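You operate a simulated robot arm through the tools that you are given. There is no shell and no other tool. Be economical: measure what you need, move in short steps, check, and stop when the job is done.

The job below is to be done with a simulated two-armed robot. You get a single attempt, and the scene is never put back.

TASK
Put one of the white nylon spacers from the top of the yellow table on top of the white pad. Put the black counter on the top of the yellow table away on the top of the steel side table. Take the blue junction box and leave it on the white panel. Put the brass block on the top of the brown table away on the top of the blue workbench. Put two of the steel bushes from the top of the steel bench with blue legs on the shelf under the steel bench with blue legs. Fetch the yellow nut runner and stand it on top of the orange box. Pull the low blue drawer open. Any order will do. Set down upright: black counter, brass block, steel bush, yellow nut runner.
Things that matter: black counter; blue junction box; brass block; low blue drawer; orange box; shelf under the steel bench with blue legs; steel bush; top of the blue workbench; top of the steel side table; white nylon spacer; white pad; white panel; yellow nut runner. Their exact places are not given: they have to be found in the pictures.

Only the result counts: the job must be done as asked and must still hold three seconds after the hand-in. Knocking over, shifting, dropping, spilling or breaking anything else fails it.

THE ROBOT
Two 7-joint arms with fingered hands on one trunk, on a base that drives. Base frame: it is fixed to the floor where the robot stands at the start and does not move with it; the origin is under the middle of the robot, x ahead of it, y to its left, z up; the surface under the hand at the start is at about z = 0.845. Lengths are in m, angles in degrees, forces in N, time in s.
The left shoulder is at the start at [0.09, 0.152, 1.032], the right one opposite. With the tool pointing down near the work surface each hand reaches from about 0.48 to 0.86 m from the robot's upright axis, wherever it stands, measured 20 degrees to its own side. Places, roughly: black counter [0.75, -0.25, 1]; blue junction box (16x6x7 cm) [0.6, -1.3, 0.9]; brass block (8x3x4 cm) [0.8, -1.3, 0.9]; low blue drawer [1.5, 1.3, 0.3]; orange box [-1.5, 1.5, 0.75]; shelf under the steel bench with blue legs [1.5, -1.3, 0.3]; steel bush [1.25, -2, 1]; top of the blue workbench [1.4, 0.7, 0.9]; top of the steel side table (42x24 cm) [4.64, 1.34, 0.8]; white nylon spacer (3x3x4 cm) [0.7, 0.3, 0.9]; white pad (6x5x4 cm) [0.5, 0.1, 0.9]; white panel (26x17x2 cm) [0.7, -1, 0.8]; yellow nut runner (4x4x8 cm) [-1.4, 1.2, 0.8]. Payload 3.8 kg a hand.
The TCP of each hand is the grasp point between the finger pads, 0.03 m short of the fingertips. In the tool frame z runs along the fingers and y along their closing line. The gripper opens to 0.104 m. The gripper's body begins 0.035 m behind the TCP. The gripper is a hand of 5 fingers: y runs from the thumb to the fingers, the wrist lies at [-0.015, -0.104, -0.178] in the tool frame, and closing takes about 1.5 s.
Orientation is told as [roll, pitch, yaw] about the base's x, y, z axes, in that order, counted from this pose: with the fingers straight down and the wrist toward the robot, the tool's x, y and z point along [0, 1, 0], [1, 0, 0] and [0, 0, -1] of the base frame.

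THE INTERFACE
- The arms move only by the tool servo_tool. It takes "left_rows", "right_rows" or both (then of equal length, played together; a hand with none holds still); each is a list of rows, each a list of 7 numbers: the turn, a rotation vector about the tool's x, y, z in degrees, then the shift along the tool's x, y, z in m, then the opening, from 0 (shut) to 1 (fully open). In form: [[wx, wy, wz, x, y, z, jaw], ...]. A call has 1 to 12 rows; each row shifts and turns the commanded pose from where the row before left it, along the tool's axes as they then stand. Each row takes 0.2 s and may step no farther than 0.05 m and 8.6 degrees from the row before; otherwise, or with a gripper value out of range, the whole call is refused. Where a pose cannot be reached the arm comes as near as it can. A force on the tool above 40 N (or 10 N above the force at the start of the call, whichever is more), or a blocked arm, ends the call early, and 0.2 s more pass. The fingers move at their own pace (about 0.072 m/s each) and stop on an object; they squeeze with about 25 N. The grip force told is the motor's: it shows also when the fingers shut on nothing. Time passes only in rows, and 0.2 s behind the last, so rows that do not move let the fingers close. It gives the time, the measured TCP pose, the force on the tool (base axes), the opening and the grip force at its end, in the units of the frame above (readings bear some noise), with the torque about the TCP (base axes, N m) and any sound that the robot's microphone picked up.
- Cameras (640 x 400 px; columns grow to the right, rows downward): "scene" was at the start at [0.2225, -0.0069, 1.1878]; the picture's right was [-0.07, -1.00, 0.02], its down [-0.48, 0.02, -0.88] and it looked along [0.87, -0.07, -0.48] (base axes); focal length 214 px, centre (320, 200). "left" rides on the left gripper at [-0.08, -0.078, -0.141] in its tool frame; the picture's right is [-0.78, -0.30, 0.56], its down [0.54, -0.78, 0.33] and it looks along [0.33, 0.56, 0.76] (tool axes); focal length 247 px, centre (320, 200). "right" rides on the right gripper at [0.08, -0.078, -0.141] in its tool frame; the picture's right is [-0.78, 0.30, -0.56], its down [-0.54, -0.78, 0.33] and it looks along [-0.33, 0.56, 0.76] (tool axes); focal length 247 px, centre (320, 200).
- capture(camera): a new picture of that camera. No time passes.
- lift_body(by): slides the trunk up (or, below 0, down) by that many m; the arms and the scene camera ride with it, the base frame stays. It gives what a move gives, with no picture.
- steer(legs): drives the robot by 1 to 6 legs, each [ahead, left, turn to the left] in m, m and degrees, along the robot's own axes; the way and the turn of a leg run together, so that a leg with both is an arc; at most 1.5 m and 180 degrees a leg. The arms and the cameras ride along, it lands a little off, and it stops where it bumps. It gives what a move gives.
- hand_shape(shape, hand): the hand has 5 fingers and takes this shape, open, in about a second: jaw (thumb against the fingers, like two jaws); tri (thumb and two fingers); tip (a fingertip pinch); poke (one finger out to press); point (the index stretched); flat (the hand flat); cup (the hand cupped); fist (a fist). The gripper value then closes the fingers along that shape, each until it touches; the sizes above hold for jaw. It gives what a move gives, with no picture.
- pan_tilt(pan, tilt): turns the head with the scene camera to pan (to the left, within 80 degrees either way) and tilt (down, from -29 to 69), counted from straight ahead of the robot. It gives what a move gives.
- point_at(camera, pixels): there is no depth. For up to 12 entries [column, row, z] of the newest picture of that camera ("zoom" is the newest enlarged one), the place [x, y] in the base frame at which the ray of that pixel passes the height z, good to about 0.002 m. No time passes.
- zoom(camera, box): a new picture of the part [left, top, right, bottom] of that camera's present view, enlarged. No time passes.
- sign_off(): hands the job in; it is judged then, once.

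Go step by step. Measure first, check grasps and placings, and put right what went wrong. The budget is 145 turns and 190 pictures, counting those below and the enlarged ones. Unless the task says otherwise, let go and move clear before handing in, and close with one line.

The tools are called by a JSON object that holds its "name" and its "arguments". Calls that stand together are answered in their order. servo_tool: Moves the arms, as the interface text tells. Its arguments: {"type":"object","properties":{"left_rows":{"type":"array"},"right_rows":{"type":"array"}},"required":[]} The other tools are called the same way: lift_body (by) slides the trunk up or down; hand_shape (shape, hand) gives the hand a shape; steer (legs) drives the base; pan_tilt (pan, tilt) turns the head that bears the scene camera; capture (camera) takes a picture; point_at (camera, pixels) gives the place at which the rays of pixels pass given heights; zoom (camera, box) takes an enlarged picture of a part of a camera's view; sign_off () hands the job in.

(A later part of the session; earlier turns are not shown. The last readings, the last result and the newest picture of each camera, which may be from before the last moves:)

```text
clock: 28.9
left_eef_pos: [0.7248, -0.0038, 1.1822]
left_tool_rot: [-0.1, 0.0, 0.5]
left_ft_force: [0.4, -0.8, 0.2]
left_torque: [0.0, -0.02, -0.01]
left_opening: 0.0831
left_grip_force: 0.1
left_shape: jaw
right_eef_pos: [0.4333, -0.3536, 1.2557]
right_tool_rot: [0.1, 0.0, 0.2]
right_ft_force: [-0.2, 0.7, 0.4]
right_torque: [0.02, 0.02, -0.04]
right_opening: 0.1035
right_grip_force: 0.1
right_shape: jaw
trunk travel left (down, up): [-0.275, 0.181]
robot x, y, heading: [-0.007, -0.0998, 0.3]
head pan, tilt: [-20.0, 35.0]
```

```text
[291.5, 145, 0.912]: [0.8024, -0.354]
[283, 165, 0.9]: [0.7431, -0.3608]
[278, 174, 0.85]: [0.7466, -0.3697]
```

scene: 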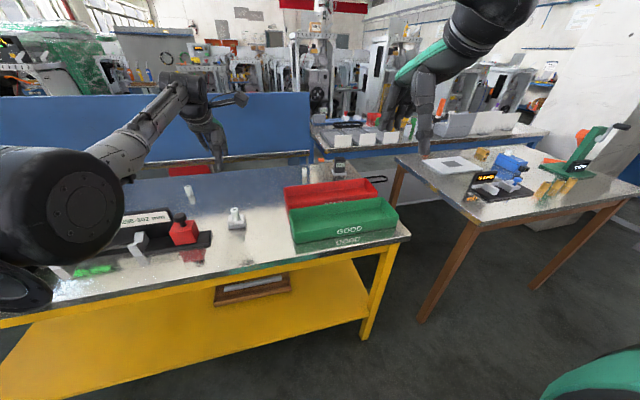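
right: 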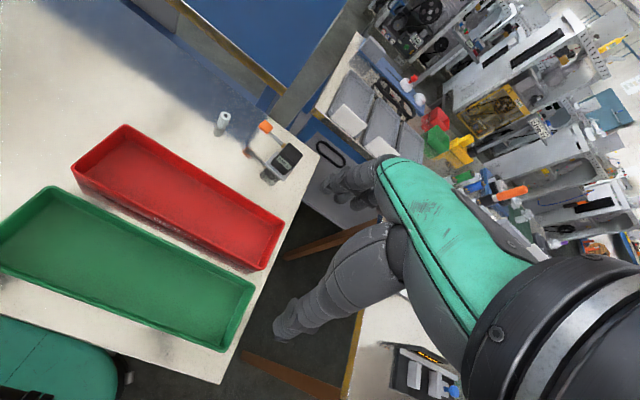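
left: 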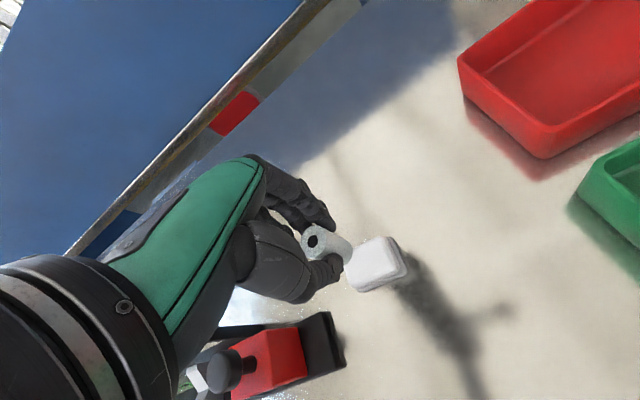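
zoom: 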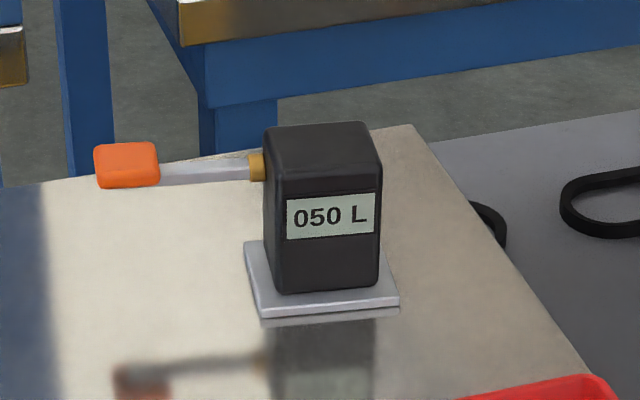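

The counter body is centred at about (0.779,−0.364), its yaw is about −10°, and its top is near 0.912. I'll move the right hand above it with that yaw.

{"name": "servo_tool", "arguments": {"right_rows": [[0, 0, 5, 0, 0, 0, 1], [0, 0, 5, 0, 0, 0, 1], [0, 0, 0, 0.00625, 0.0428, 0, 1], [0, 0, 0, 0.00625, 0.0428, 0, 1], [0, 0, 0, 0.00625, 0.0428, 0, 1], [0, 0, 0, 0.00625, 0.0428, 0, 1], [0, 0, 0, 0.00625, 0.0428, 0, 1], [0, 0, 0, 0.00625, 0.0428, 0, 1], [0, 0, 0, 0.00625, 0.0428, 0, 1], [0, 0, 0, 0.00625, 0.0428, 0, 1], [0, 0, 0, 0, 0, 0.05, 1], [0, 0, 0, 0, 0, 0.05, 1]]}}

{"name": "servo_tool", "arguments": {"right_rows": [[0, 0, 0, 0, 0, 0.05, 1], [0, 0, 0, 0, 0, 0.05, 1], [0, 0, 0, 0, 0, 0, 1]]}}

{"name": "capture", "arguments": {"camera": "right"}}

{"name": "capture", "arguments": {"camera": "scene"}}

```text
clock: 31.5
left_eef_pos: [0.7248, -0.0051, 1.1831]
left_tool_rot: [-0.1, 0.0, 0.5]
left_ft_force: [-0.2, 0.1, -0.1]
left_torque: [-0.03, -0.01, 0.03]
left_opening: 0.0829
left_grip_force: 0.1
left_shape: jaw
right_eef_pos: [0.6713, -0.3819, 1.129]
right_tool_rot: [0.1, 0.0, -9.8]
right_ft_force: [-0.4, 0.7, -0.1]
right_torque: [0.0, 0.01, 0.0]
right_opening: 0.1038
right_grip_force: 0.1
right_shape: jaw
right hand out of reach, approached as far as the arm can: row 8, 9, 10
trunk travel left (down, up): [-0.275, 0.181]
robot x, y, heading: [-0.0082, -0.1041, 0.5]
head pan, tilt: [-20.0, 35.0]
```

```text
clock: 32.3
left_eef_pos: [0.7247, -0.0044, 1.1831]
left_tool_rot: [-0.1, -0.1, 0.5]
left_ft_force: [-0.1, 0.5, -0.4]
left_torque: [0.02, 0.0, 0.0]
left_opening: 0.0831
left_grip_force: 0.0
left_shape: jaw
right_eef_pos: [0.673, -0.3808, 1.0289]
right_tool_rot: [-0.1, 0.0, -9.8]
right_ft_force: [0.3, -0.6, 0.3]
right_torque: [-0.01, 0.01, -0.01]
right_opening: 0.1037
right_grip_force: 0.0
right_shape: jaw
trunk travel left (down, up): [-0.275, 0.181]
robot x, y, heading: [-0.004, -0.1046, 0.0]
head pan, tilt: [-20.0, 35.0]
```

```text
153 pictures are left
```

right: 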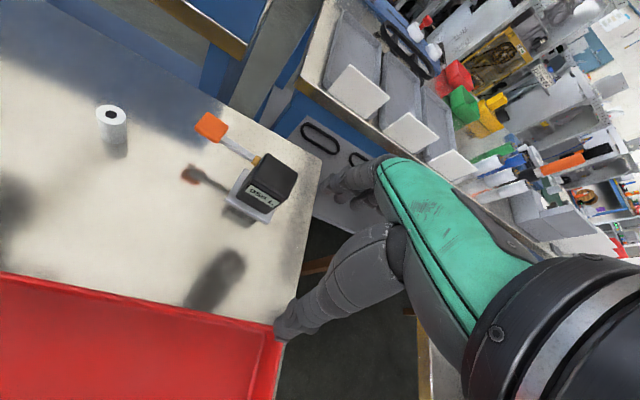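

```text
152 pictures are left
```

scene: 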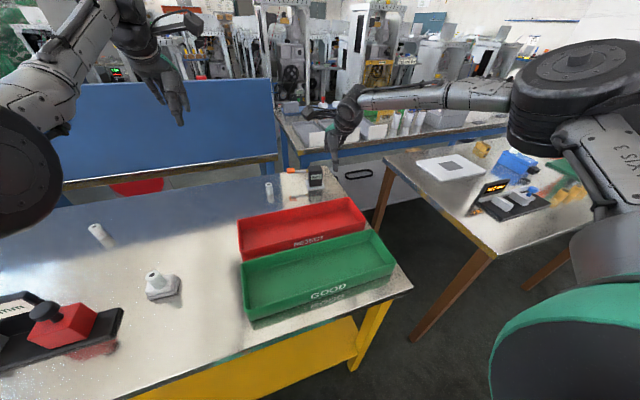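

{"name": "point_at", "arguments": {"camera": "right", "pixels": [[263, 152, 0.912], [298, 176, 0.912], [287, 195, 0.912], [250, 175, 0.912], [225, 200, 0.847], [268, 222, 0.847]]}}

{"name": "servo_tool", "arguments": {"right_rows": [[0, 0, 0, 0.012, 0.034, 0, 1], [0, 0, 0, 0.012, 0.034, 0, 1], [0, 0, 0, 0.011, 0.0334, 0, 1], [0, 0, 0, 0, 0, 0.03, 1], [0, 0, 0, 0, 0, 0, 1]]}}

{"name": "capture", "arguments": {"camera": "right"}}

```text
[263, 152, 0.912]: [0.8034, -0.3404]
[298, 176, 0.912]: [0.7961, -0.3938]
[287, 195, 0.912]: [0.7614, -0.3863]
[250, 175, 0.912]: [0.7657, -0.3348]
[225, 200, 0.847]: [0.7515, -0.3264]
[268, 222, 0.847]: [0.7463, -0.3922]
```

```text
clock: 33.5
left_eef_pos: [0.7253, -0.0044, 1.1823]
left_tool_rot: [-0.1, 0.0, 0.4]
left_ft_force: [-0.3, 0.1, -0.3]
left_torque: [-0.02, -0.03, 0.02]
left_opening: 0.0829
left_grip_force: 0.1
left_shape: jaw
right_eef_pos: [0.6924, -0.3802, 1.003]
right_tool_rot: [0.1, -0.1, -9.9]
right_ft_force: [0.5, -1.1, 0.5]
right_torque: [-0.01, -0.01, 0.01]
right_opening: 0.1038
right_grip_force: 0.1
right_shape: jaw
right hand out of reach, approached as far as the arm can: row 1, 2, 3, 4
trunk travel left (down, up): [-0.275, 0.181]
robot x, y, heading: [-0.0055, -0.101, 0.2]
head pan, tilt: [-20.0, 35.0]
```

```text
151 pictures are left
```

right: 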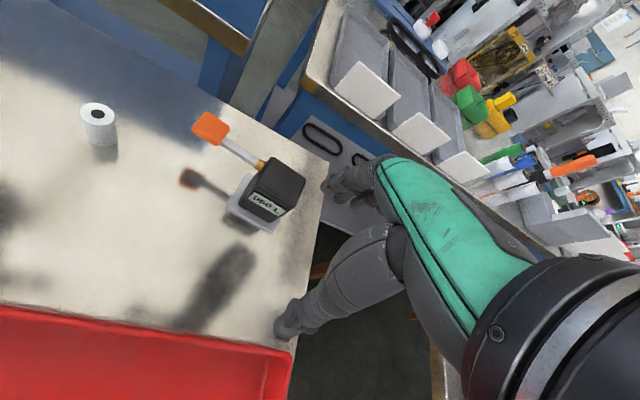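

Both cameras put the centre at (0.781,−0.364). The arm is limited by the high trunk, so I'll raise the hand and lower the trunk by 0.1.

{"name": "servo_tool", "arguments": {"right_rows": [[0, 0, 0, 0, -0.02, -0.05, 1], [0, 0, 0, 0, 0, -0.05, 1], [0, 0, 0, 0, 0, -0.02, 1]]}}

{"name": "lift_body", "arguments": {"by": -0.1}}

{"name": "servo_tool", "arguments": {"right_rows": [[0, 0, 0, 0.01, 0.035, 0, 1], [0, 0, 0, 0.01, 0.035, 0, 1], [0, 0, 0, 0.01, 0.035, 0, 1], [0, 0, 0, 0, 0, 0, 1]]}}

{"name": "capture", "arguments": {"camera": "scene"}}

```text
refused: row 1 steps farther than a row can; nothing moved
```

```text
clock: 34.4
left_eef_pos: [0.7236, -0.0045, 1.1069]
left_tool_rot: [-0.1, 0.4, 0.3]
left_ft_force: [-0.2, 0.8, 0.2]
left_torque: [0.01, 0.0, 0.0]
left_opening: 0.083
left_grip_force: 0.0
left_shape: jaw
right_eef_pos: [0.6972, -0.3792, 0.9432]
right_tool_rot: [0.7, -1.1, -9.7]
right_ft_force: [-7.4, -0.2, 17.8]
right_torque: [-0.08, -0.89, -0.09]
right_opening: 0.1036
right_grip_force: 0.0
right_shape: jaw
trunk travel left (down, up): [-0.206, 0.25]
robot x, y, heading: [-0.0079, -0.1028, -0.0]
head pan, tilt: [-20.0, 35.0]
stopped: the force on the tool passed its limit at 46 N (the readings are from after the stop); the commanded pose is now the measured one
```

```text
clock: 35.4
left_eef_pos: [0.7279, -0.0042, 1.1073]
left_tool_rot: [-0.1, 0.4, 0.4]
left_ft_force: [-1.0, -0.5, -0.1]
left_torque: [0.03, 0.03, 0.0]
left_opening: 0.0829
left_grip_force: 0.1
left_shape: jaw
right_eef_pos: [0.7282, -0.3807, 0.9435]
right_tool_rot: [0.5, -0.8, -9.7]
right_ft_force: [-3.0, 1.2, 6.2]
right_torque: [0.03, -0.26, 0.07]
right_opening: 0.1024
right_grip_force: 0.1
right_shape: jaw
right hand out of reach, approached as far as the arm can: row 1, 2, 3
trunk travel left (down, up): [-0.206, 0.25]
robot x, y, heading: [-0.0061, -0.1035, -0.1]
head pan, tilt: [-20.0, 35.0]
```

```text
150 pictures are left
```

scene: 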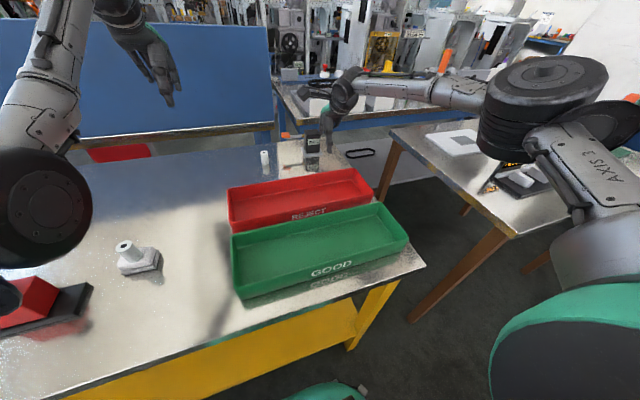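

The raise was refused, so the trunk move pressed the right hand down onto something at up to 46 N. I'll check the counter.

{"name": "zoom", "arguments": {"camera": "scene", "box": [260, 110, 360, 190]}}

{"name": "capture", "arguments": {"camera": "right"}}

```text
5.00 times, centred on (310, 150) of scene
```

zoom: 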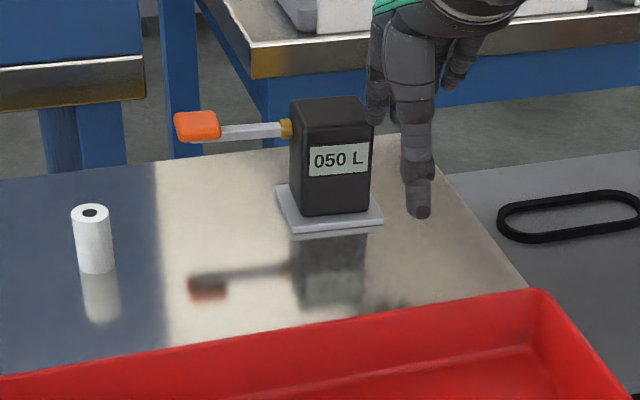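

```text
148 pictures are left
```

right: 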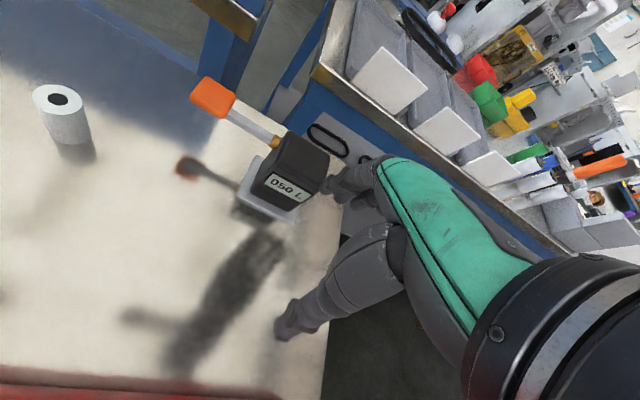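

The counter is still upright. I'll raise the hand straight up.

{"name": "servo_tool", "arguments": {"right_rows": [[0, 0, 0, 0, 0, -0.03, 1], [0, 0, 0, 0, 0, -0.045, 1], [0, 0, 0, 0, 0, -0.045, 1]]}}

{"name": "capture", "arguments": {"camera": "right"}}

```text
clock: 36.2
left_eef_pos: [0.7288, -0.0055, 1.1059]
left_tool_rot: [0.1, 0.6, 0.4]
left_ft_force: [-0.3, -0.1, -0.1]
left_torque: [0.02, -0.05, 0.02]
left_opening: 0.0834
left_grip_force: 0.1
left_shape: jaw
right_eef_pos: [0.7254, -0.3823, 1.0638]
right_tool_rot: [0.5, -0.6, -9.7]
right_ft_force: [0.1, -0.8, 0.0]
right_torque: [0.02, -0.01, -0.01]
right_opening: 0.1039
right_grip_force: 0.0
right_shape: jaw
trunk travel left (down, up): [-0.206, 0.25]
robot x, y, heading: [-0.0089, -0.1045, 0.3]
head pan, tilt: [-20.0, 35.0]
```

```text
147 pictures are left
```

right: 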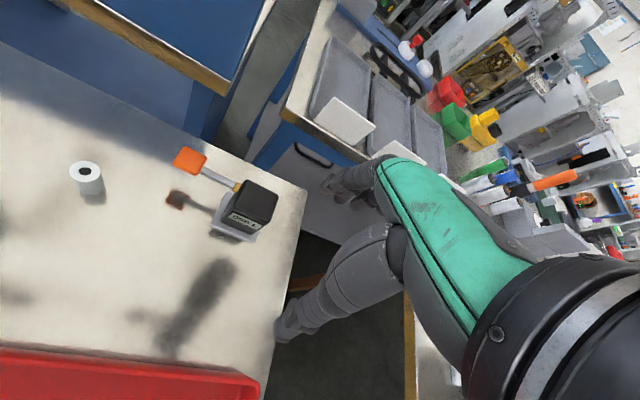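

{"name": "lift_body", "arguments": {"by": -0.05}}

{"name": "servo_tool", "arguments": {"right_rows": [[0, 0, 0, 0.008, 0.02, 0, 1], [0, 0, 0, 0.008, 0.02, 0, 1], [0, 0, 0, 0.008, 0.0174, 0, 1], [0, 0, 0, 0, 0, 0, 1]]}}

{"name": "capture", "arguments": {"camera": "right"}}

{"name": "point_at", "arguments": {"camera": "scene", "pixels": [[200, 350, 0.84], [330, 384, 0.4], [330, 384, 0.6], [330, 384, 0.2]]}}

```text
clock: 37.1
left_eef_pos: [0.7268, -0.0053, 1.0574]
left_tool_rot: [0.0, 0.5, 0.4]
left_ft_force: [-0.5, 0.3, 0.6]
left_torque: [-0.01, -0.04, -0.01]
left_opening: 0.083
left_grip_force: 0.0
left_shape: jaw
right_eef_pos: [0.7259, -0.3826, 1.0175]
right_tool_rot: [0.6, -0.8, -9.9]
right_ft_force: [0.5, 0.4, -0.3]
right_torque: [0.04, -0.01, 0.02]
right_opening: 0.1038
right_grip_force: 0.0
right_shape: jaw
trunk travel left (down, up): [-0.156, 0.3]
robot x, y, heading: [-0.0062, -0.1018, 0.3]
head pan, tilt: [-20.0, 35.0]
```

```text
clock: 38.1
left_eef_pos: [0.7279, -0.0048, 1.0558]
left_tool_rot: [0.0, 0.7, 0.4]
left_ft_force: [-0.3, -1.1, 0.3]
left_torque: [0.04, -0.01, 0.01]
left_opening: 0.0829
left_grip_force: 0.1
left_shape: jaw
right_eef_pos: [0.7483, -0.3842, 1.0125]
right_tool_rot: [0.5, -0.6, -9.8]
right_ft_force: [0.3, -0.9, -0.8]
right_torque: [0.01, 0.03, 0.02]
right_opening: 0.1037
right_grip_force: 0.0
right_shape: jaw
right hand out of reach, approached as far as the arm can: row 1, 2, 3
trunk travel left (down, up): [-0.156, 0.3]
robot x, y, heading: [-0.0072, -0.1045, 0.6]
head pan, tilt: [-20.0, 35.0]
```

```text
146 pictures are left
```

right: 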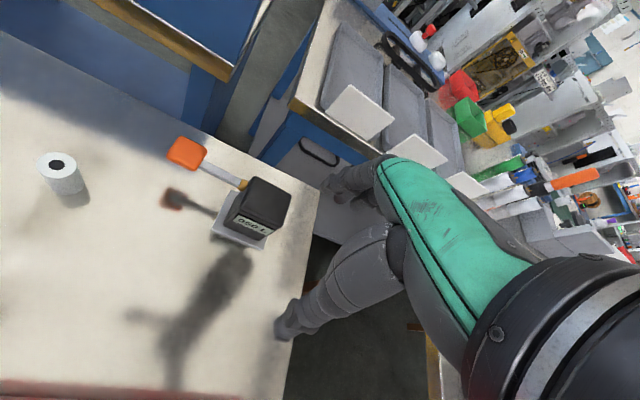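

```text
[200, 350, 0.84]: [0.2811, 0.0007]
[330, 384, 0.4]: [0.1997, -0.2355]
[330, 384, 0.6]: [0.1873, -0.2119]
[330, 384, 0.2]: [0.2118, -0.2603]
```

The table edge is at x≈0.28 and my base front is at about 0.2, so there is some room. I'll drive 0.035 ahead and 0.02 left to bring the hand over the counter.

{"name": "steer", "arguments": {"legs": [[0.035, 0.021, 0]]}}

{"name": "capture", "arguments": {"camera": "right"}}

```text
clock: 39.0
left_eef_pos: [0.7603, 0.0148, 1.0582]
left_tool_rot: [0.0, 0.5, 0.5]
left_ft_force: [-0.3, 0.1, 0.2]
left_torque: [0.0, -0.01, -0.02]
left_opening: 0.083
left_grip_force: 0.0
left_shape: jaw
right_eef_pos: [0.7808, -0.3637, 1.0156]
right_tool_rot: [0.7, -0.8, -9.8]
right_ft_force: [-0.3, -0.2, 0.5]
right_torque: [0.0, -0.03, 0.0]
right_opening: 0.1038
right_grip_force: 0.0
right_shape: jaw
trunk travel left (down, up): [-0.156, 0.3]
robot x, y, heading: [0.0308, -0.0825, 0.0]
head pan, tilt: [-20.0, 35.0]
```

```text
145 pictures are left
```

right: 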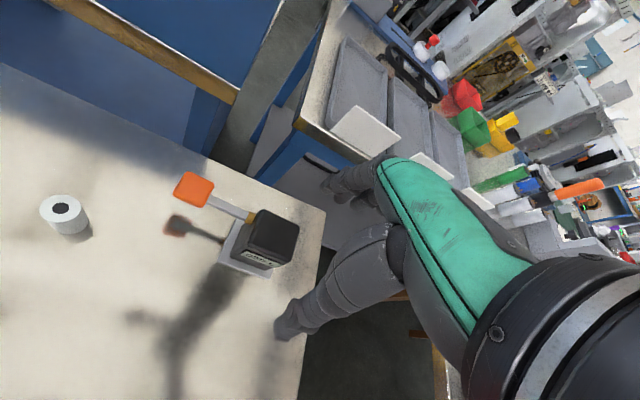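

{"name": "point_at", "arguments": {"camera": "right", "pixels": [[258, 209, 0.912], [299, 230, 0.912], [288, 252, 0.912], [246, 235, 0.912]]}}

{"name": "zoom", "arguments": {"camera": "right", "box": [160, 160, 360, 300]}}

```text
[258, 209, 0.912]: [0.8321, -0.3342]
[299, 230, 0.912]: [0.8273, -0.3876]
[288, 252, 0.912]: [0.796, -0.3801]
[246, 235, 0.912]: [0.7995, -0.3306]
```

```text
2.86 times, centred on (260, 230) of right
```

zoom: 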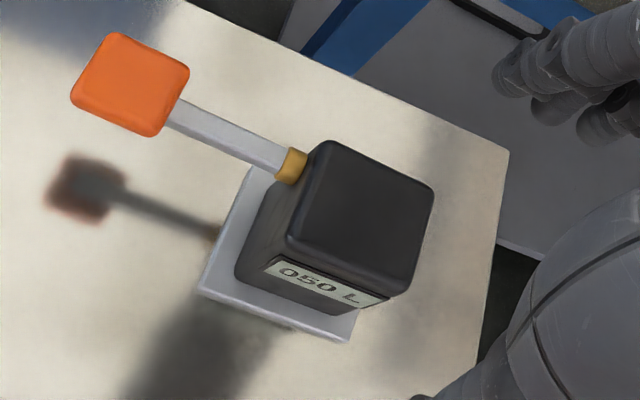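

{"name": "point_at", "arguments": {"camera": "zoom", "pixels": [[322, 140, 0.912], [435, 185, 0.912], [400, 297, 0.912], [288, 240, 0.912], [200, 290, 0.847], [348, 343, 0.847]]}}

{"name": "pan_tilt", "arguments": {"pan": -25, "tilt": 35}}

{"name": "zoom", "arguments": {"camera": "scene", "box": [260, 90, 360, 190]}}

```text
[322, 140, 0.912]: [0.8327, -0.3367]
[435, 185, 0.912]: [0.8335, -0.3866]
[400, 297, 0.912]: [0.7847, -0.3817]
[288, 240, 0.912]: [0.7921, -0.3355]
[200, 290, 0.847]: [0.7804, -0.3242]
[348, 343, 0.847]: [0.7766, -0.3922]
```

```text
clock: 39.6
left_eef_pos: [0.7636, 0.016, 1.0553]
left_tool_rot: [-0.1, 0.6, 0.5]
left_ft_force: [-0.9, 0.1, -0.5]
left_torque: [-0.01, 0.03, -0.02]
left_opening: 0.0828
left_grip_force: 0.0
left_shape: jaw
right_eef_pos: [0.7825, -0.3633, 1.013]
right_tool_rot: [0.4, -0.7, -9.8]
right_ft_force: [-0.2, 1.4, 0.3]
right_torque: [0.02, -0.05, 0.03]
right_opening: 0.1038
right_grip_force: 0.1
right_shape: jaw
trunk travel left (down, up): [-0.156, 0.3]
robot x, y, heading: [0.0283, -0.0814, 0.2]
head pan, tilt: [-25.0, 35.0]
```

```text
4.00 times, centred on (310, 140) of scene
```

zoom: 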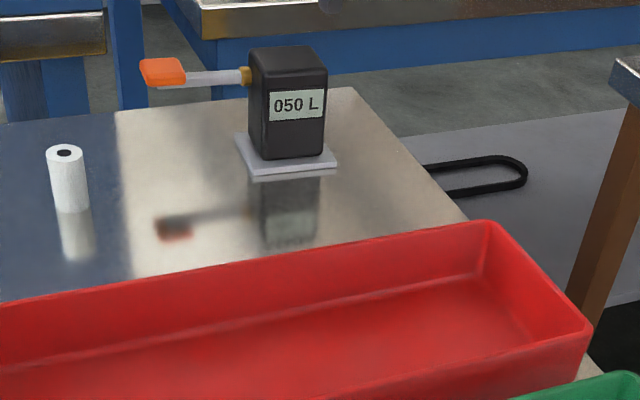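

The counter now stands at about (0.811,−0.360) with yaw about −4°; the earlier contact slid it 3 cm. I'll try reaching forward, with a little yaw correction.

{"name": "servo_tool", "arguments": {"right_rows": [[0, 0, -3, 0, 0, 0.02, 1], [0, 0, -2, 0.003, 0.015, 0, 1], [0, 0, 0, 0, 0.015, 0, 1], [0, 0, 0, 0, 0, 0, 1]]}}

```text
clock: 40.6
left_eef_pos: [0.7626, 0.0155, 1.0564]
left_tool_rot: [0.0, 0.5, 0.4]
left_ft_force: [0.3, 0.3, -0.9]
left_torque: [-0.01, -0.03, -0.02]
left_opening: 0.083
left_grip_force: 0.1
left_shape: jaw
right_eef_pos: [0.789, -0.3658, 0.9914]
right_tool_rot: [0.6, -0.8, -4.8]
right_ft_force: [0.7, -0.5, 0.3]
right_torque: [0.0, 0.03, -0.04]
right_opening: 0.1037
right_grip_force: 0.0
right_shape: jaw
right hand out of reach, approached as far as the arm can: row 2, 3
trunk travel left (down, up): [-0.156, 0.3]
robot x, y, heading: [0.0259, -0.086, 0.1]
head pan, tilt: [-25.0, 35.0]
```

I need about 2 cm more. I'll check the clearance between my base and the table.

{"name": "pan_tilt", "arguments": {"pan": -10, "tilt": 69}}

{"name": "capture", "arguments": {"camera": "scene"}}

```text
clock: 41.6
left_eef_pos: [0.7617, 0.0155, 1.0561]
left_tool_rot: [0.0, 0.6, 0.4]
left_ft_force: [1.1, 0.4, -0.6]
left_torque: [0.02, 0.01, -0.01]
left_opening: 0.0829
left_grip_force: 0.0
left_shape: jaw
right_eef_pos: [0.7908, -0.3657, 0.9922]
right_tool_rot: [0.5, -0.9, -4.9]
right_ft_force: [-0.3, 0.1, 0.3]
right_torque: [0.01, -0.01, -0.02]
right_opening: 0.1038
right_grip_force: 0.0
right_shape: jaw
trunk travel left (down, up): [-0.156, 0.3]
robot x, y, heading: [0.0282, -0.0807, 0.0]
head pan, tilt: [-10.0, 68.8]
```

```text
142 pictures are left
```

scene: 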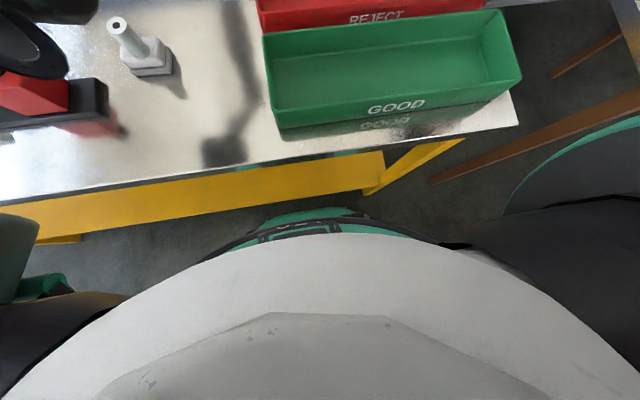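

Floor shows between my base at (315,210) and the yellow shelf edge at (330,188). That's several centimetres of room, so I'll drive 0.022 ahead.

{"name": "steer", "arguments": {"legs": [[0.022, 0.006, 0]]}}

{"name": "zoom", "arguments": {"camera": "right", "box": [160, 160, 360, 300]}}

{"name": "point_at", "arguments": {"camera": "zoom", "pixels": [[320, 200, 0.912]]}}

```text
clock: 42.4
left_eef_pos: [0.7821, 0.0202, 1.058]
left_tool_rot: [0.0, 0.4, 0.4]
left_ft_force: [-0.2, -0.1, 0.0]
left_torque: [-0.01, 0.01, 0.04]
left_opening: 0.0829
left_grip_force: 0.1
left_shape: jaw
right_eef_pos: [0.8091, -0.3605, 0.9937]
right_tool_rot: [0.6, -1.0, -4.8]
right_ft_force: [-1.2, 0.7, -0.1]
right_torque: [-0.03, 0.02, 0.02]
right_opening: 0.1037
right_grip_force: 0.0
right_shape: jaw
trunk travel left (down, up): [-0.156, 0.3]
robot x, y, heading: [0.0494, -0.08, 0.0]
head pan, tilt: [-10.0, 68.8]
```

```text
2.86 times, centred on (260, 230) of right
```

zoom: 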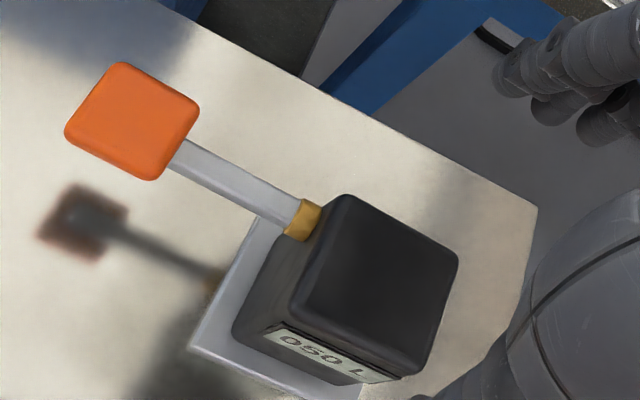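

```text
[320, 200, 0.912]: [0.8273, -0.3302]
```

{"name": "point_at", "arguments": {"camera": "zoom", "pixels": [[380, 285, 0.912], [342, 197, 0.912], [458, 258, 0.912], [425, 375, 0.912], [292, 308, 0.912]]}}

```text
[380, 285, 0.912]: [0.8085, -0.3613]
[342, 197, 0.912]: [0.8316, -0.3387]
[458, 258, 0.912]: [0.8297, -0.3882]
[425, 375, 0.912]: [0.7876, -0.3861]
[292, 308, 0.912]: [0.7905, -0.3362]
```

The centre is at (0.809,−0.361), right under the TCP. I'll descend to about 0.90.

{"name": "servo_tool", "arguments": {"right_rows": [[0, 0, 0, 0, 0, 0.03, 1], [0, 0, 0, 0, 0, 0.03, 1], [0, 0, 0, 0, 0, 0.02, 1], [0, 0, 0, 0, 0, 0.012, 1], [0, 0, 0, 0, 0, 0, 1]]}}

{"name": "capture", "arguments": {"camera": "right"}}

```text
clock: 43.6
left_eef_pos: [0.7838, 0.0207, 1.0566]
left_tool_rot: [0.0, 0.6, 0.3]
left_ft_force: [-0.1, -1.2, -0.6]
left_torque: [-0.01, -0.02, 0.0]
left_opening: 0.0829
left_grip_force: 0.1
left_shape: jaw
right_eef_pos: [0.8115, -0.358, 0.8991]
right_tool_rot: [0.4, -0.8, -4.8]
right_ft_force: [-0.7, -0.2, 0.1]
right_torque: [0.01, 0.03, 0.0]
right_opening: 0.1038
right_grip_force: 0.1
right_shape: jaw
trunk travel left (down, up): [-0.156, 0.3]
robot x, y, heading: [0.052, -0.0798, -0.0]
head pan, tilt: [-10.0, 68.8]
```

```text
140 pictures are left
```

right: 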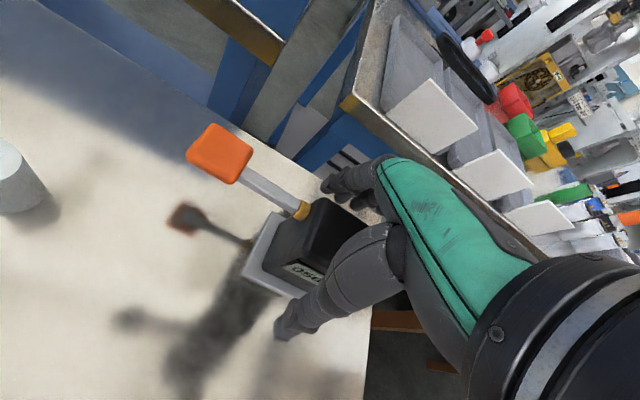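

Straddled. I'll close the hand.

{"name": "servo_tool", "arguments": {"right_rows": [[0, 0, 0, 0, 0, 0, 0.7], [0, 0, 0, 0, 0, 0, 0.5], [0, 0, 0, 0, 0, 0, 0.3], [0, 0, 0, 0, 0, 0, 0], [0, 0, 0, 0, 0, 0, 0], [0, 0, 0, 0, 0, 0, 0], [0, 0, 0, 0, 0, 0, 0]]}}

{"name": "capture", "arguments": {"camera": "right"}}

```text
clock: 45.2
left_eef_pos: [0.7836, 0.0216, 1.0565]
left_tool_rot: [0.1, 0.5, 0.4]
left_ft_force: [-0.1, 0.0, -0.2]
left_torque: [-0.01, -0.01, 0.02]
left_opening: 0.0828
left_grip_force: 0.1
left_shape: jaw
right_eef_pos: [0.8131, -0.3598, 0.8989]
right_tool_rot: [0.5, -0.8, -4.8]
right_ft_force: [-0.3, -0.3, 0.5]
right_torque: [0.02, -0.01, 0.0]
right_opening: 0.0406
right_grip_force: 25.1
right_shape: jaw
trunk travel left (down, up): [-0.156, 0.3]
robot x, y, heading: [0.0524, -0.0804, -0.1]
head pan, tilt: [-10.0, 68.8]
```

```text
139 pictures are left
```

right: 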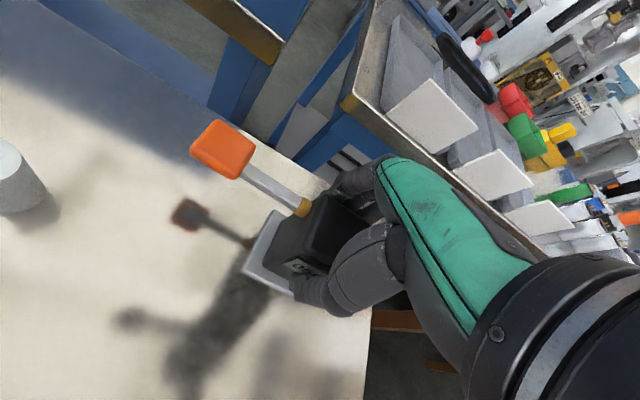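

The counter is gripped at 0.041. I'll lift it, back away from the table and survey the route.

{"name": "servo_tool", "arguments": {"right_rows": [[0, 0, 0, 0, 0, -0.03, 0], [0, 0, 0, 0, 0, -0.04, 0], [0, 0, 0, 0, 0, -0.04, 0], [0, 0, 0, 0, 0, -0.04, 0]]}}

{"name": "capture", "arguments": {"camera": "right"}}

```text
clock: 46.2
left_eef_pos: [0.7826, 0.0206, 1.0574]
left_tool_rot: [-0.1, 0.6, 0.4]
left_ft_force: [0.1, 0.1, 0.1]
left_torque: [-0.01, -0.01, 0.02]
left_opening: 0.083
left_grip_force: 0.1
left_shape: jaw
right_eef_pos: [0.8022, -0.3727, 1.0417]
right_tool_rot: [0.3, -0.7, -4.8]
right_ft_force: [-0.3, -0.3, -3.4]
right_torque: [0.01, -0.02, -0.03]
right_opening: 0.0404
right_grip_force: 24.9
right_shape: jaw
right hand out of reach, approached as far as the arm can: row 3, 4
trunk travel left (down, up): [-0.156, 0.3]
robot x, y, heading: [0.051, -0.0783, 0.2]
head pan, tilt: [-10.0, 68.8]
```

```text
138 pictures are left
```

right: 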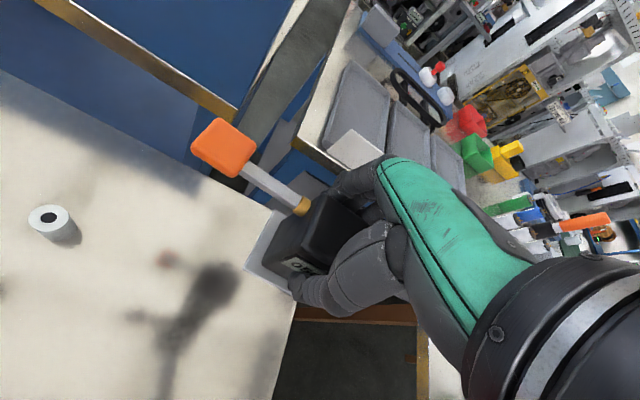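

{"name": "lift_body", "arguments": {"by": 0.2}}

{"name": "steer", "arguments": {"legs": [[-0.5, 0, 0]]}}

{"name": "pan_tilt", "arguments": {"pan": 10, "tilt": 5}}

{"name": "capture", "arguments": {"camera": "scene"}}

{"name": "pan_tilt", "arguments": {"pan": 70, "tilt": 15}}

{"name": "capture", "arguments": {"camera": "scene"}}

{"name": "pan_tilt", "arguments": {"pan": -60, "tilt": 15}}

{"name": "capture", "arguments": {"camera": "scene"}}

```text
clock: 48.4
left_eef_pos: [0.7667, 0.0205, 1.3034]
left_tool_rot: [0.1, -3.0, 0.5]
left_ft_force: [-0.5, -0.3, 0.3]
left_torque: [0.0, -0.02, 0.01]
left_opening: 0.0832
left_grip_force: 0.1
left_shape: jaw
right_eef_pos: [0.736, -0.3721, 1.3917]
right_tool_rot: [1.4, -12.5, -4.9]
right_ft_force: [0.5, 0.1, -3.3]
right_torque: [0.01, 0.03, -0.02]
right_opening: 0.0404
right_grip_force: 25.2
right_shape: jaw
trunk travel left (down, up): [-0.356, 0.1]
robot x, y, heading: [0.0482, -0.0737, -0.0]
head pan, tilt: [-10.0, 68.8]
```

```text
clock: 51.3
left_eef_pos: [0.2649, 0.0206, 1.3019]
left_tool_rot: [0.0, -2.9, 0.4]
left_ft_force: [0.7, 0.5, 0.3]
left_torque: [0.01, 0.01, 0.0]
left_opening: 0.0829
left_grip_force: 0.1
left_shape: jaw
right_eef_pos: [0.2355, -0.3728, 1.3927]
right_tool_rot: [1.4, -12.5, -4.9]
right_ft_force: [0.5, -0.7, -3.7]
right_torque: [-0.01, -0.01, -0.01]
right_opening: 0.0402
right_grip_force: 24.6
right_shape: jaw
trunk travel left (down, up): [-0.356, 0.1]
robot x, y, heading: [-0.454, -0.0776, 0.4]
head pan, tilt: [-10.0, 68.8]
```

```text
clock: 52.7
left_eef_pos: [0.2641, 0.0205, 1.3042]
left_tool_rot: [0.0, -3.1, 0.5]
left_ft_force: [-0.6, 0.0, -0.7]
left_torque: [0.0, 0.01, -0.01]
left_opening: 0.0828
left_grip_force: 0.0
left_shape: jaw
right_eef_pos: [0.2346, -0.3727, 1.3924]
right_tool_rot: [1.4, -12.4, -4.9]
right_ft_force: [0.5, 0.2, -2.8]
right_torque: [-0.04, 0.04, 0.03]
right_opening: 0.0404
right_grip_force: 24.8
right_shape: jaw
trunk travel left (down, up): [-0.356, 0.1]
robot x, y, heading: [-0.454, -0.0771, 0.3]
head pan, tilt: [10.0, 5.0]
```

```text
137 pictures are left
```

scene: 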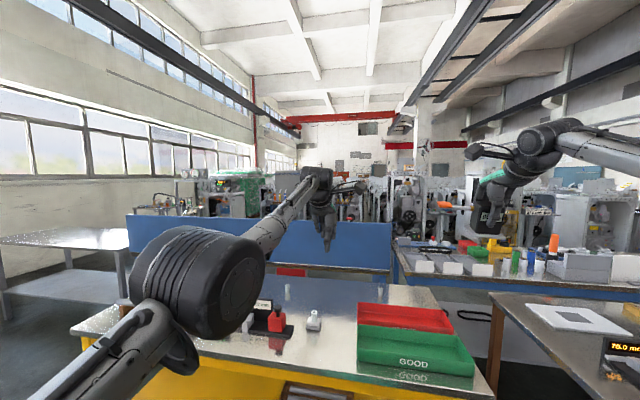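

```text
clock: 54.0
left_eef_pos: [0.2642, 0.0204, 1.3036]
left_tool_rot: [-0.1, -3.1, 0.4]
left_ft_force: [0.4, -0.8, 0.5]
left_torque: [-0.04, 0.02, -0.04]
left_opening: 0.083
left_grip_force: 0.0
left_shape: jaw
right_eef_pos: [0.2349, -0.3727, 1.3932]
right_tool_rot: [1.5, -12.5, -4.8]
right_ft_force: [0.4, 0.1, -3.0]
right_torque: [0.02, 0.02, 0.0]
right_opening: 0.0405
right_grip_force: 25.5
right_shape: jaw
trunk travel left (down, up): [-0.356, 0.1]
robot x, y, heading: [-0.4558, -0.0769, -0.0]
head pan, tilt: [70.0, 15.0]
```

```text
136 pictures are left
```

scene: 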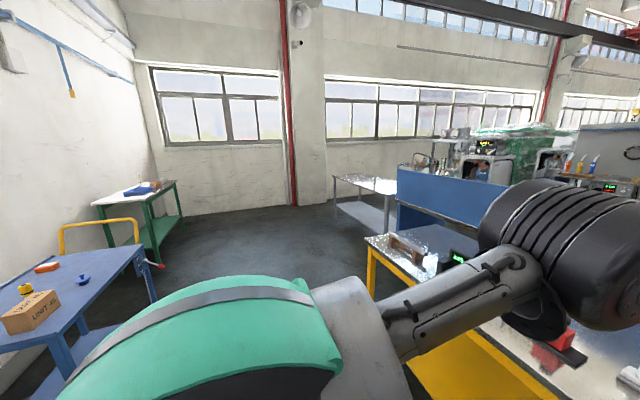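

```text
clock: 56.1
left_eef_pos: [0.2628, 0.0197, 1.3042]
left_tool_rot: [-0.1, -3.1, 0.4]
left_ft_force: [-1.8, -0.4, 0.4]
left_torque: [0.0, 0.0, 0.0]
left_opening: 0.083
left_grip_force: 0.2
left_shape: jaw
right_eef_pos: [0.2341, -0.3731, 1.3931]
right_tool_rot: [1.5, -12.6, -4.9]
right_ft_force: [0.0, 0.4, -2.6]
right_torque: [-0.01, 0.05, 0.01]
right_opening: 0.0403
right_grip_force: 25.2
right_shape: jaw
trunk travel left (down, up): [-0.356, 0.1]
robot x, y, heading: [-0.4499, -0.082, 0.2]
head pan, tilt: [-60.0, 15.0]
```

```text
135 pictures are left
```

scene: 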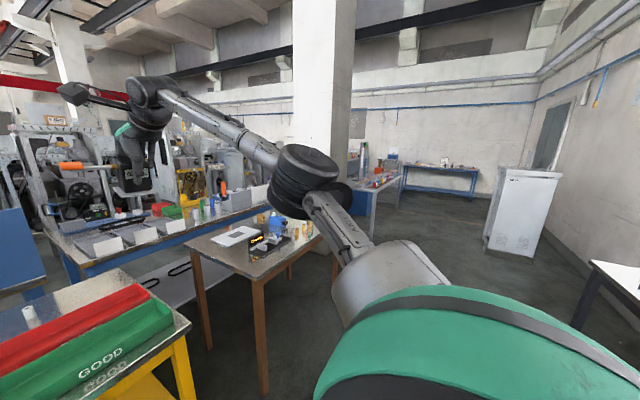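

The side table should lie at a bearing of about 16° left. I'll zoom that way and move on to scouting the route.

{"name": "pan_tilt", "arguments": {"pan": 16, "tilt": 10}}

{"name": "zoom", "arguments": {"camera": "scene", "box": [160, 80, 480, 280]}}

{"name": "pan_tilt", "arguments": {"pan": -20, "tilt": 10}}

{"name": "zoom", "arguments": {"camera": "scene", "box": [120, 80, 480, 305]}}

{"name": "pan_tilt", "arguments": {"pan": 43, "tilt": 10}}

{"name": "zoom", "arguments": {"camera": "scene", "box": [160, 80, 480, 280]}}

```text
clock: 57.6
left_eef_pos: [0.2637, 0.0202, 1.3027]
left_tool_rot: [-0.1, -3.0, 0.4]
left_ft_force: [-0.4, -0.8, 0.4]
left_torque: [-0.05, 0.0, 0.0]
left_opening: 0.083
left_grip_force: 0.1
left_shape: jaw
right_eef_pos: [0.2339, -0.3723, 1.3917]
right_tool_rot: [1.5, -12.6, -4.9]
right_ft_force: [0.0, 0.0, -3.4]
right_torque: [-0.01, 0.03, 0.0]
right_opening: 0.0404
right_grip_force: 25.3
right_shape: jaw
trunk travel left (down, up): [-0.356, 0.1]
robot x, y, heading: [-0.4492, -0.0755, 0.4]
head pan, tilt: [16.0, 10.0]
```

```text
2.00 times, centred on (320, 180) of scene
```

zoom: 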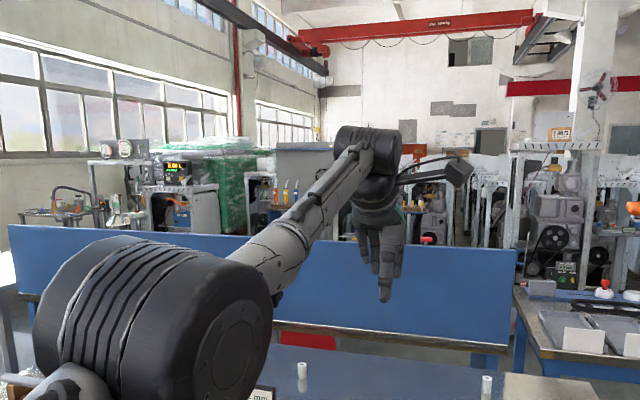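

```text
clock: 58.6
left_eef_pos: [0.263, 0.0203, 1.3031]
left_tool_rot: [0.0, -3.0, 0.5]
left_ft_force: [-0.2, 0.4, 0.0]
left_torque: [-0.03, 0.01, -0.01]
left_opening: 0.0831
left_grip_force: 0.1
left_shape: jaw
right_eef_pos: [0.2343, -0.3721, 1.3925]
right_tool_rot: [1.5, -12.5, -4.9]
right_ft_force: [0.3, -0.1, -3.6]
right_torque: [-0.01, 0.02, 0.04]
right_opening: 0.0404
right_grip_force: 24.9
right_shape: jaw
trunk travel left (down, up): [-0.356, 0.1]
robot x, y, heading: [-0.4487, -0.0745, 0.2]
head pan, tilt: [-20.0, 10.0]
```

```text
1.78 times, centred on (300, 192) of scene
```

zoom: 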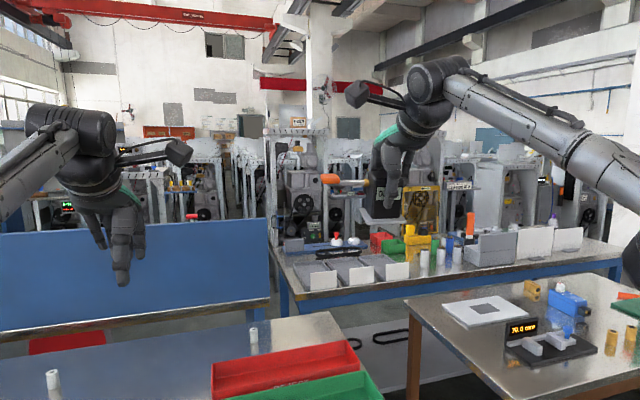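

```text
clock: 59.9
left_eef_pos: [0.2649, 0.0202, 1.3027]
left_tool_rot: [0.0, -3.2, 0.4]
left_ft_force: [0.3, 0.2, 0.9]
left_torque: [-0.01, -0.01, 0.02]
left_opening: 0.0829
left_grip_force: 0.1
left_shape: jaw
right_eef_pos: [0.2351, -0.3722, 1.3937]
right_tool_rot: [1.4, -12.4, -4.9]
right_ft_force: [0.6, -0.8, -2.1]
right_torque: [-0.04, 0.03, 0.01]
right_opening: 0.0405
right_grip_force: 24.9
right_shape: jaw
trunk travel left (down, up): [-0.356, 0.1]
robot x, y, heading: [-0.4534, -0.0777, 0.6]
head pan, tilt: [43.0, 10.0]
```

```text
2.00 times, centred on (320, 180) of scene
```

zoom: 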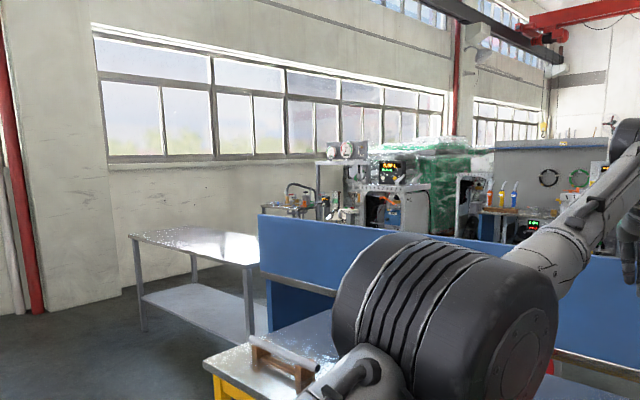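

The way around goes by the right-hand side. On the way I'll do the brown-table work with the left hand while the right keeps the counter. I'll strafe right to face the brown table.

{"name": "steer", "arguments": {"legs": [[0, -1.3, 0]]}}

{"name": "pan_tilt", "arguments": {"pan": 5, "tilt": 30}}

{"name": "capture", "arguments": {"camera": "scene"}}

```text
clock: 66.5
left_eef_pos: [0.2487, -1.314, 1.3033]
left_tool_rot: [-0.1, -3.1, -1.5]
left_ft_force: [0.9, -0.1, 0.0]
left_torque: [-0.03, 0.01, 0.03]
left_opening: 0.0829
left_grip_force: 0.0
left_shape: jaw
right_eef_pos: [0.2065, -1.7049, 1.3933]
right_tool_rot: [1.4, -12.5, -6.7]
right_ft_force: [0.3, 1.4, -3.3]
right_torque: [-0.02, 0.01, 0.01]
right_opening: 0.0402
right_grip_force: 25.1
right_shape: jaw
trunk travel left (down, up): [-0.356, 0.1]
robot x, y, heading: [-0.4656, -1.3902, -1.7]
head pan, tilt: [43.0, 10.0]
```

```text
clock: 67.5
left_eef_pos: [0.2492, -1.3156, 1.3029]
left_tool_rot: [-0.1, -3.1, -1.4]
left_ft_force: [-0.8, -0.3, -1.2]
left_torque: [0.0, 0.01, 0.02]
left_opening: 0.0828
left_grip_force: 0.2
left_shape: jaw
right_eef_pos: [0.2069, -1.7064, 1.3926]
right_tool_rot: [1.6, -12.6, -6.8]
right_ft_force: [-0.5, 0.1, -4.0]
right_torque: [-0.02, 0.03, -0.02]
right_opening: 0.0402
right_grip_force: 24.9
right_shape: jaw
trunk travel left (down, up): [-0.356, 0.1]
robot x, y, heading: [-0.4703, -1.3864, -1.6]
head pan, tilt: [5.0, 30.0]
```

```text
131 pictures are left
```

scene: 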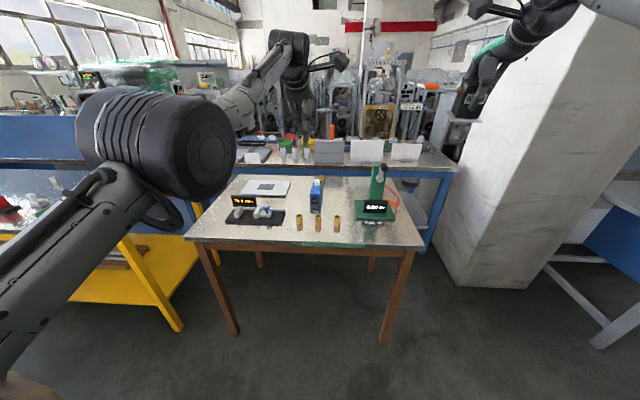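

{"name": "zoom", "arguments": {"camera": "scene", "box": [180, 120, 460, 260]}}

{"name": "point_at", "arguments": {"camera": "scene", "pixels": [[187, 240, 0.84], [425, 248, 0.84], [236, 177, 0.84], [410, 178, 0.84], [268, 188, 0.85], [316, 210, 0.85], [299, 229, 0.845], [337, 230, 0.845]]}}

```text
2.29 times, centred on (320, 190) of scene
```

zoom: 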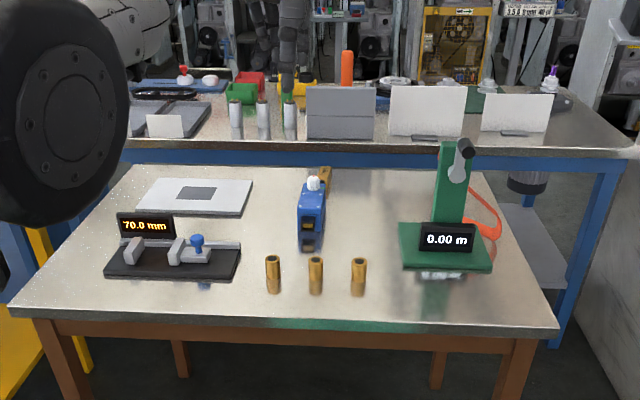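

```text
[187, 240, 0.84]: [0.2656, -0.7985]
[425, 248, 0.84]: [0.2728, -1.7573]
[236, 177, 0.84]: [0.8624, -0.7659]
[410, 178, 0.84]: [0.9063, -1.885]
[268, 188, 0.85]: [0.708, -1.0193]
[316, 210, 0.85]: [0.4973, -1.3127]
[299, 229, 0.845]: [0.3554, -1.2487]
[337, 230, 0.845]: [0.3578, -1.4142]
```

I see the panel at about (0.71,−1.02), the junction box near (0.55,−1.31) lying along x, and the brass block behind it near (0.8,−1.33). I'll lower the trunk to +0.1 and drive up to the table.

{"name": "steer", "arguments": {"legs": [[0.47, -0.04, 1.6]]}}

{"name": "pan_tilt", "arguments": {"pan": 10, "tilt": 45}}

{"name": "capture", "arguments": {"camera": "scene"}}

{"name": "capture", "arguments": {"camera": "left"}}

```text
clock: 70.3
left_eef_pos: [0.7151, -1.346, 1.3038]
left_tool_rot: [-0.2, -3.2, -0.1]
left_ft_force: [-0.2, 0.3, -0.4]
left_torque: [0.0, -0.04, 0.02]
left_opening: 0.083
left_grip_force: 0.1
left_shape: jaw
right_eef_pos: [0.682, -1.7387, 1.3943]
right_tool_rot: [1.5, -12.6, -5.5]
right_ft_force: [-0.5, 0.3, -3.2]
right_torque: [0.0, 0.02, -0.03]
right_opening: 0.0403
right_grip_force: 25.7
right_shape: jaw
trunk travel left (down, up): [-0.356, 0.1]
robot x, y, heading: [0.0039, -1.4384, -0.4]
head pan, tilt: [5.0, 30.0]
```

```text
clock: 71.1
left_eef_pos: [0.7168, -1.3455, 1.3029]
left_tool_rot: [-0.2, -3.1, -0.1]
left_ft_force: [-0.2, -0.5, 0.3]
left_torque: [-0.01, 0.0, -0.02]
left_opening: 0.0832
left_grip_force: 0.0
left_shape: jaw
right_eef_pos: [0.685, -1.7376, 1.3927]
right_tool_rot: [1.5, -12.5, -5.4]
right_ft_force: [0.1, 0.4, -3.1]
right_torque: [-0.04, 0.03, -0.02]
right_opening: 0.0403
right_grip_force: 25.0
right_shape: jaw
trunk travel left (down, up): [-0.356, 0.1]
robot x, y, heading: [0.0015, -1.4372, -0.2]
head pan, tilt: [10.0, 45.0]
```

```text
129 pictures are left
```

scene: 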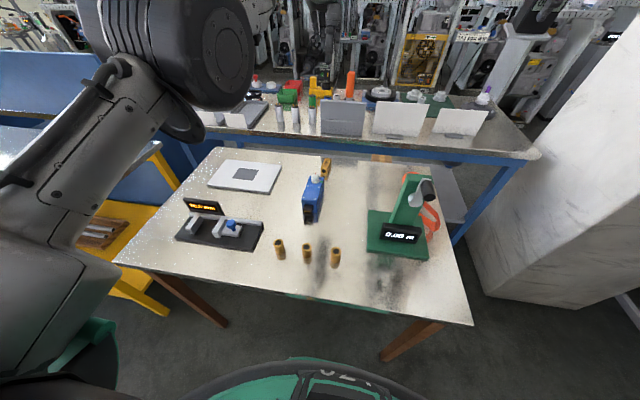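

```text
128 pictures are left
```

left: 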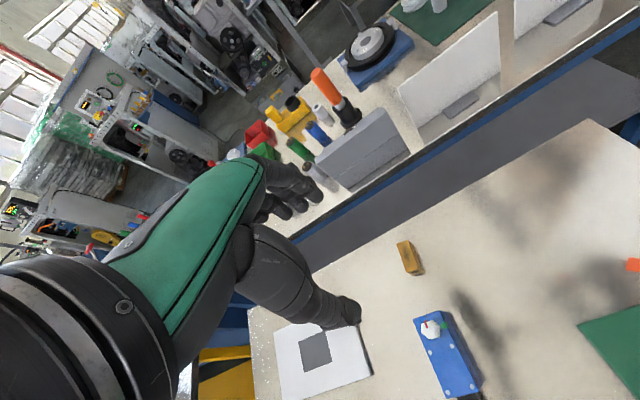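

{"name": "zoom", "arguments": {"camera": "scene", "box": [260, 140, 360, 240]}}

{"name": "zoom", "arguments": {"camera": "left", "box": [380, 220, 500, 400]}}

{"name": "point_at", "arguments": {"camera": "left", "pixels": [[414, 320, 0.915], [442, 312, 0.915], [480, 388, 0.915], [446, 399, 0.915], [404, 245, 0.88], [418, 270, 0.88], [433, 330, 0.93], [275, 330, 0.86], [366, 376, 0.86], [316, 348, 0.86]]}}

```text
4.00 times, centred on (310, 190) of scene
```

zoom: 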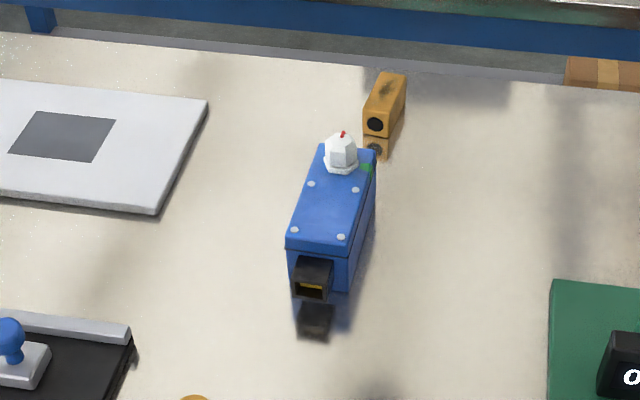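

```text
2.22 times, centred on (440, 310) of left
```

zoom: 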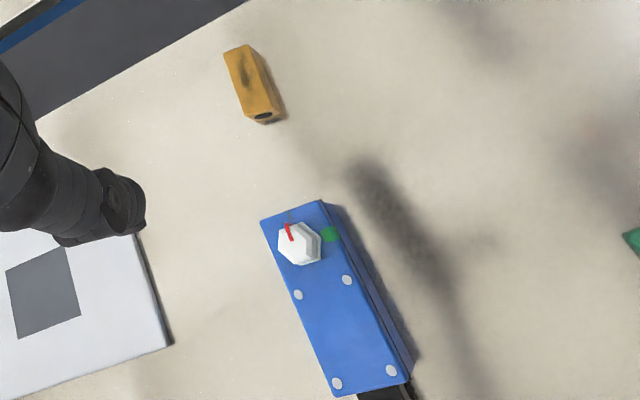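

```text
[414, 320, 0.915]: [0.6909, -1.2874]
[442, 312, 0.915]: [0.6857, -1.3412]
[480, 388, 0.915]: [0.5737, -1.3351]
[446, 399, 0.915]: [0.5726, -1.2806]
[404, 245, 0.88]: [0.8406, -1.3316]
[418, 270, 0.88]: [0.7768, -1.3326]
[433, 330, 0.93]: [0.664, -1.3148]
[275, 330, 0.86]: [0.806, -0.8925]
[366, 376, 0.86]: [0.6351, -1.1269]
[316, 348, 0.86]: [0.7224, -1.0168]
```

{"name": "point_at", "arguments": {"camera": "scene", "pixels": [[310, 176.75, 0.915], [310, 176.75, 0.895], [302, 200, 0.915], [302, 200, 0.895], [302.5, 212, 0.845], [326, 167.5, 0.88], [326, 159, 0.88]]}}

{"name": "point_at", "arguments": {"camera": "left", "pixels": [[414, 320, 0.895], [446, 399, 0.895]]}}

```text
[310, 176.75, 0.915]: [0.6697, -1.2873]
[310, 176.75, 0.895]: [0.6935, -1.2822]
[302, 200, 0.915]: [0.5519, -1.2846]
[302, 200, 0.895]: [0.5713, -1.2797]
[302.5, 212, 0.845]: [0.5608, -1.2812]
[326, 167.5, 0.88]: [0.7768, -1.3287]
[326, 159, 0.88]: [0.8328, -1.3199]
```

```text
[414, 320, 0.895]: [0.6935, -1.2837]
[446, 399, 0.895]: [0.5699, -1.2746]
```

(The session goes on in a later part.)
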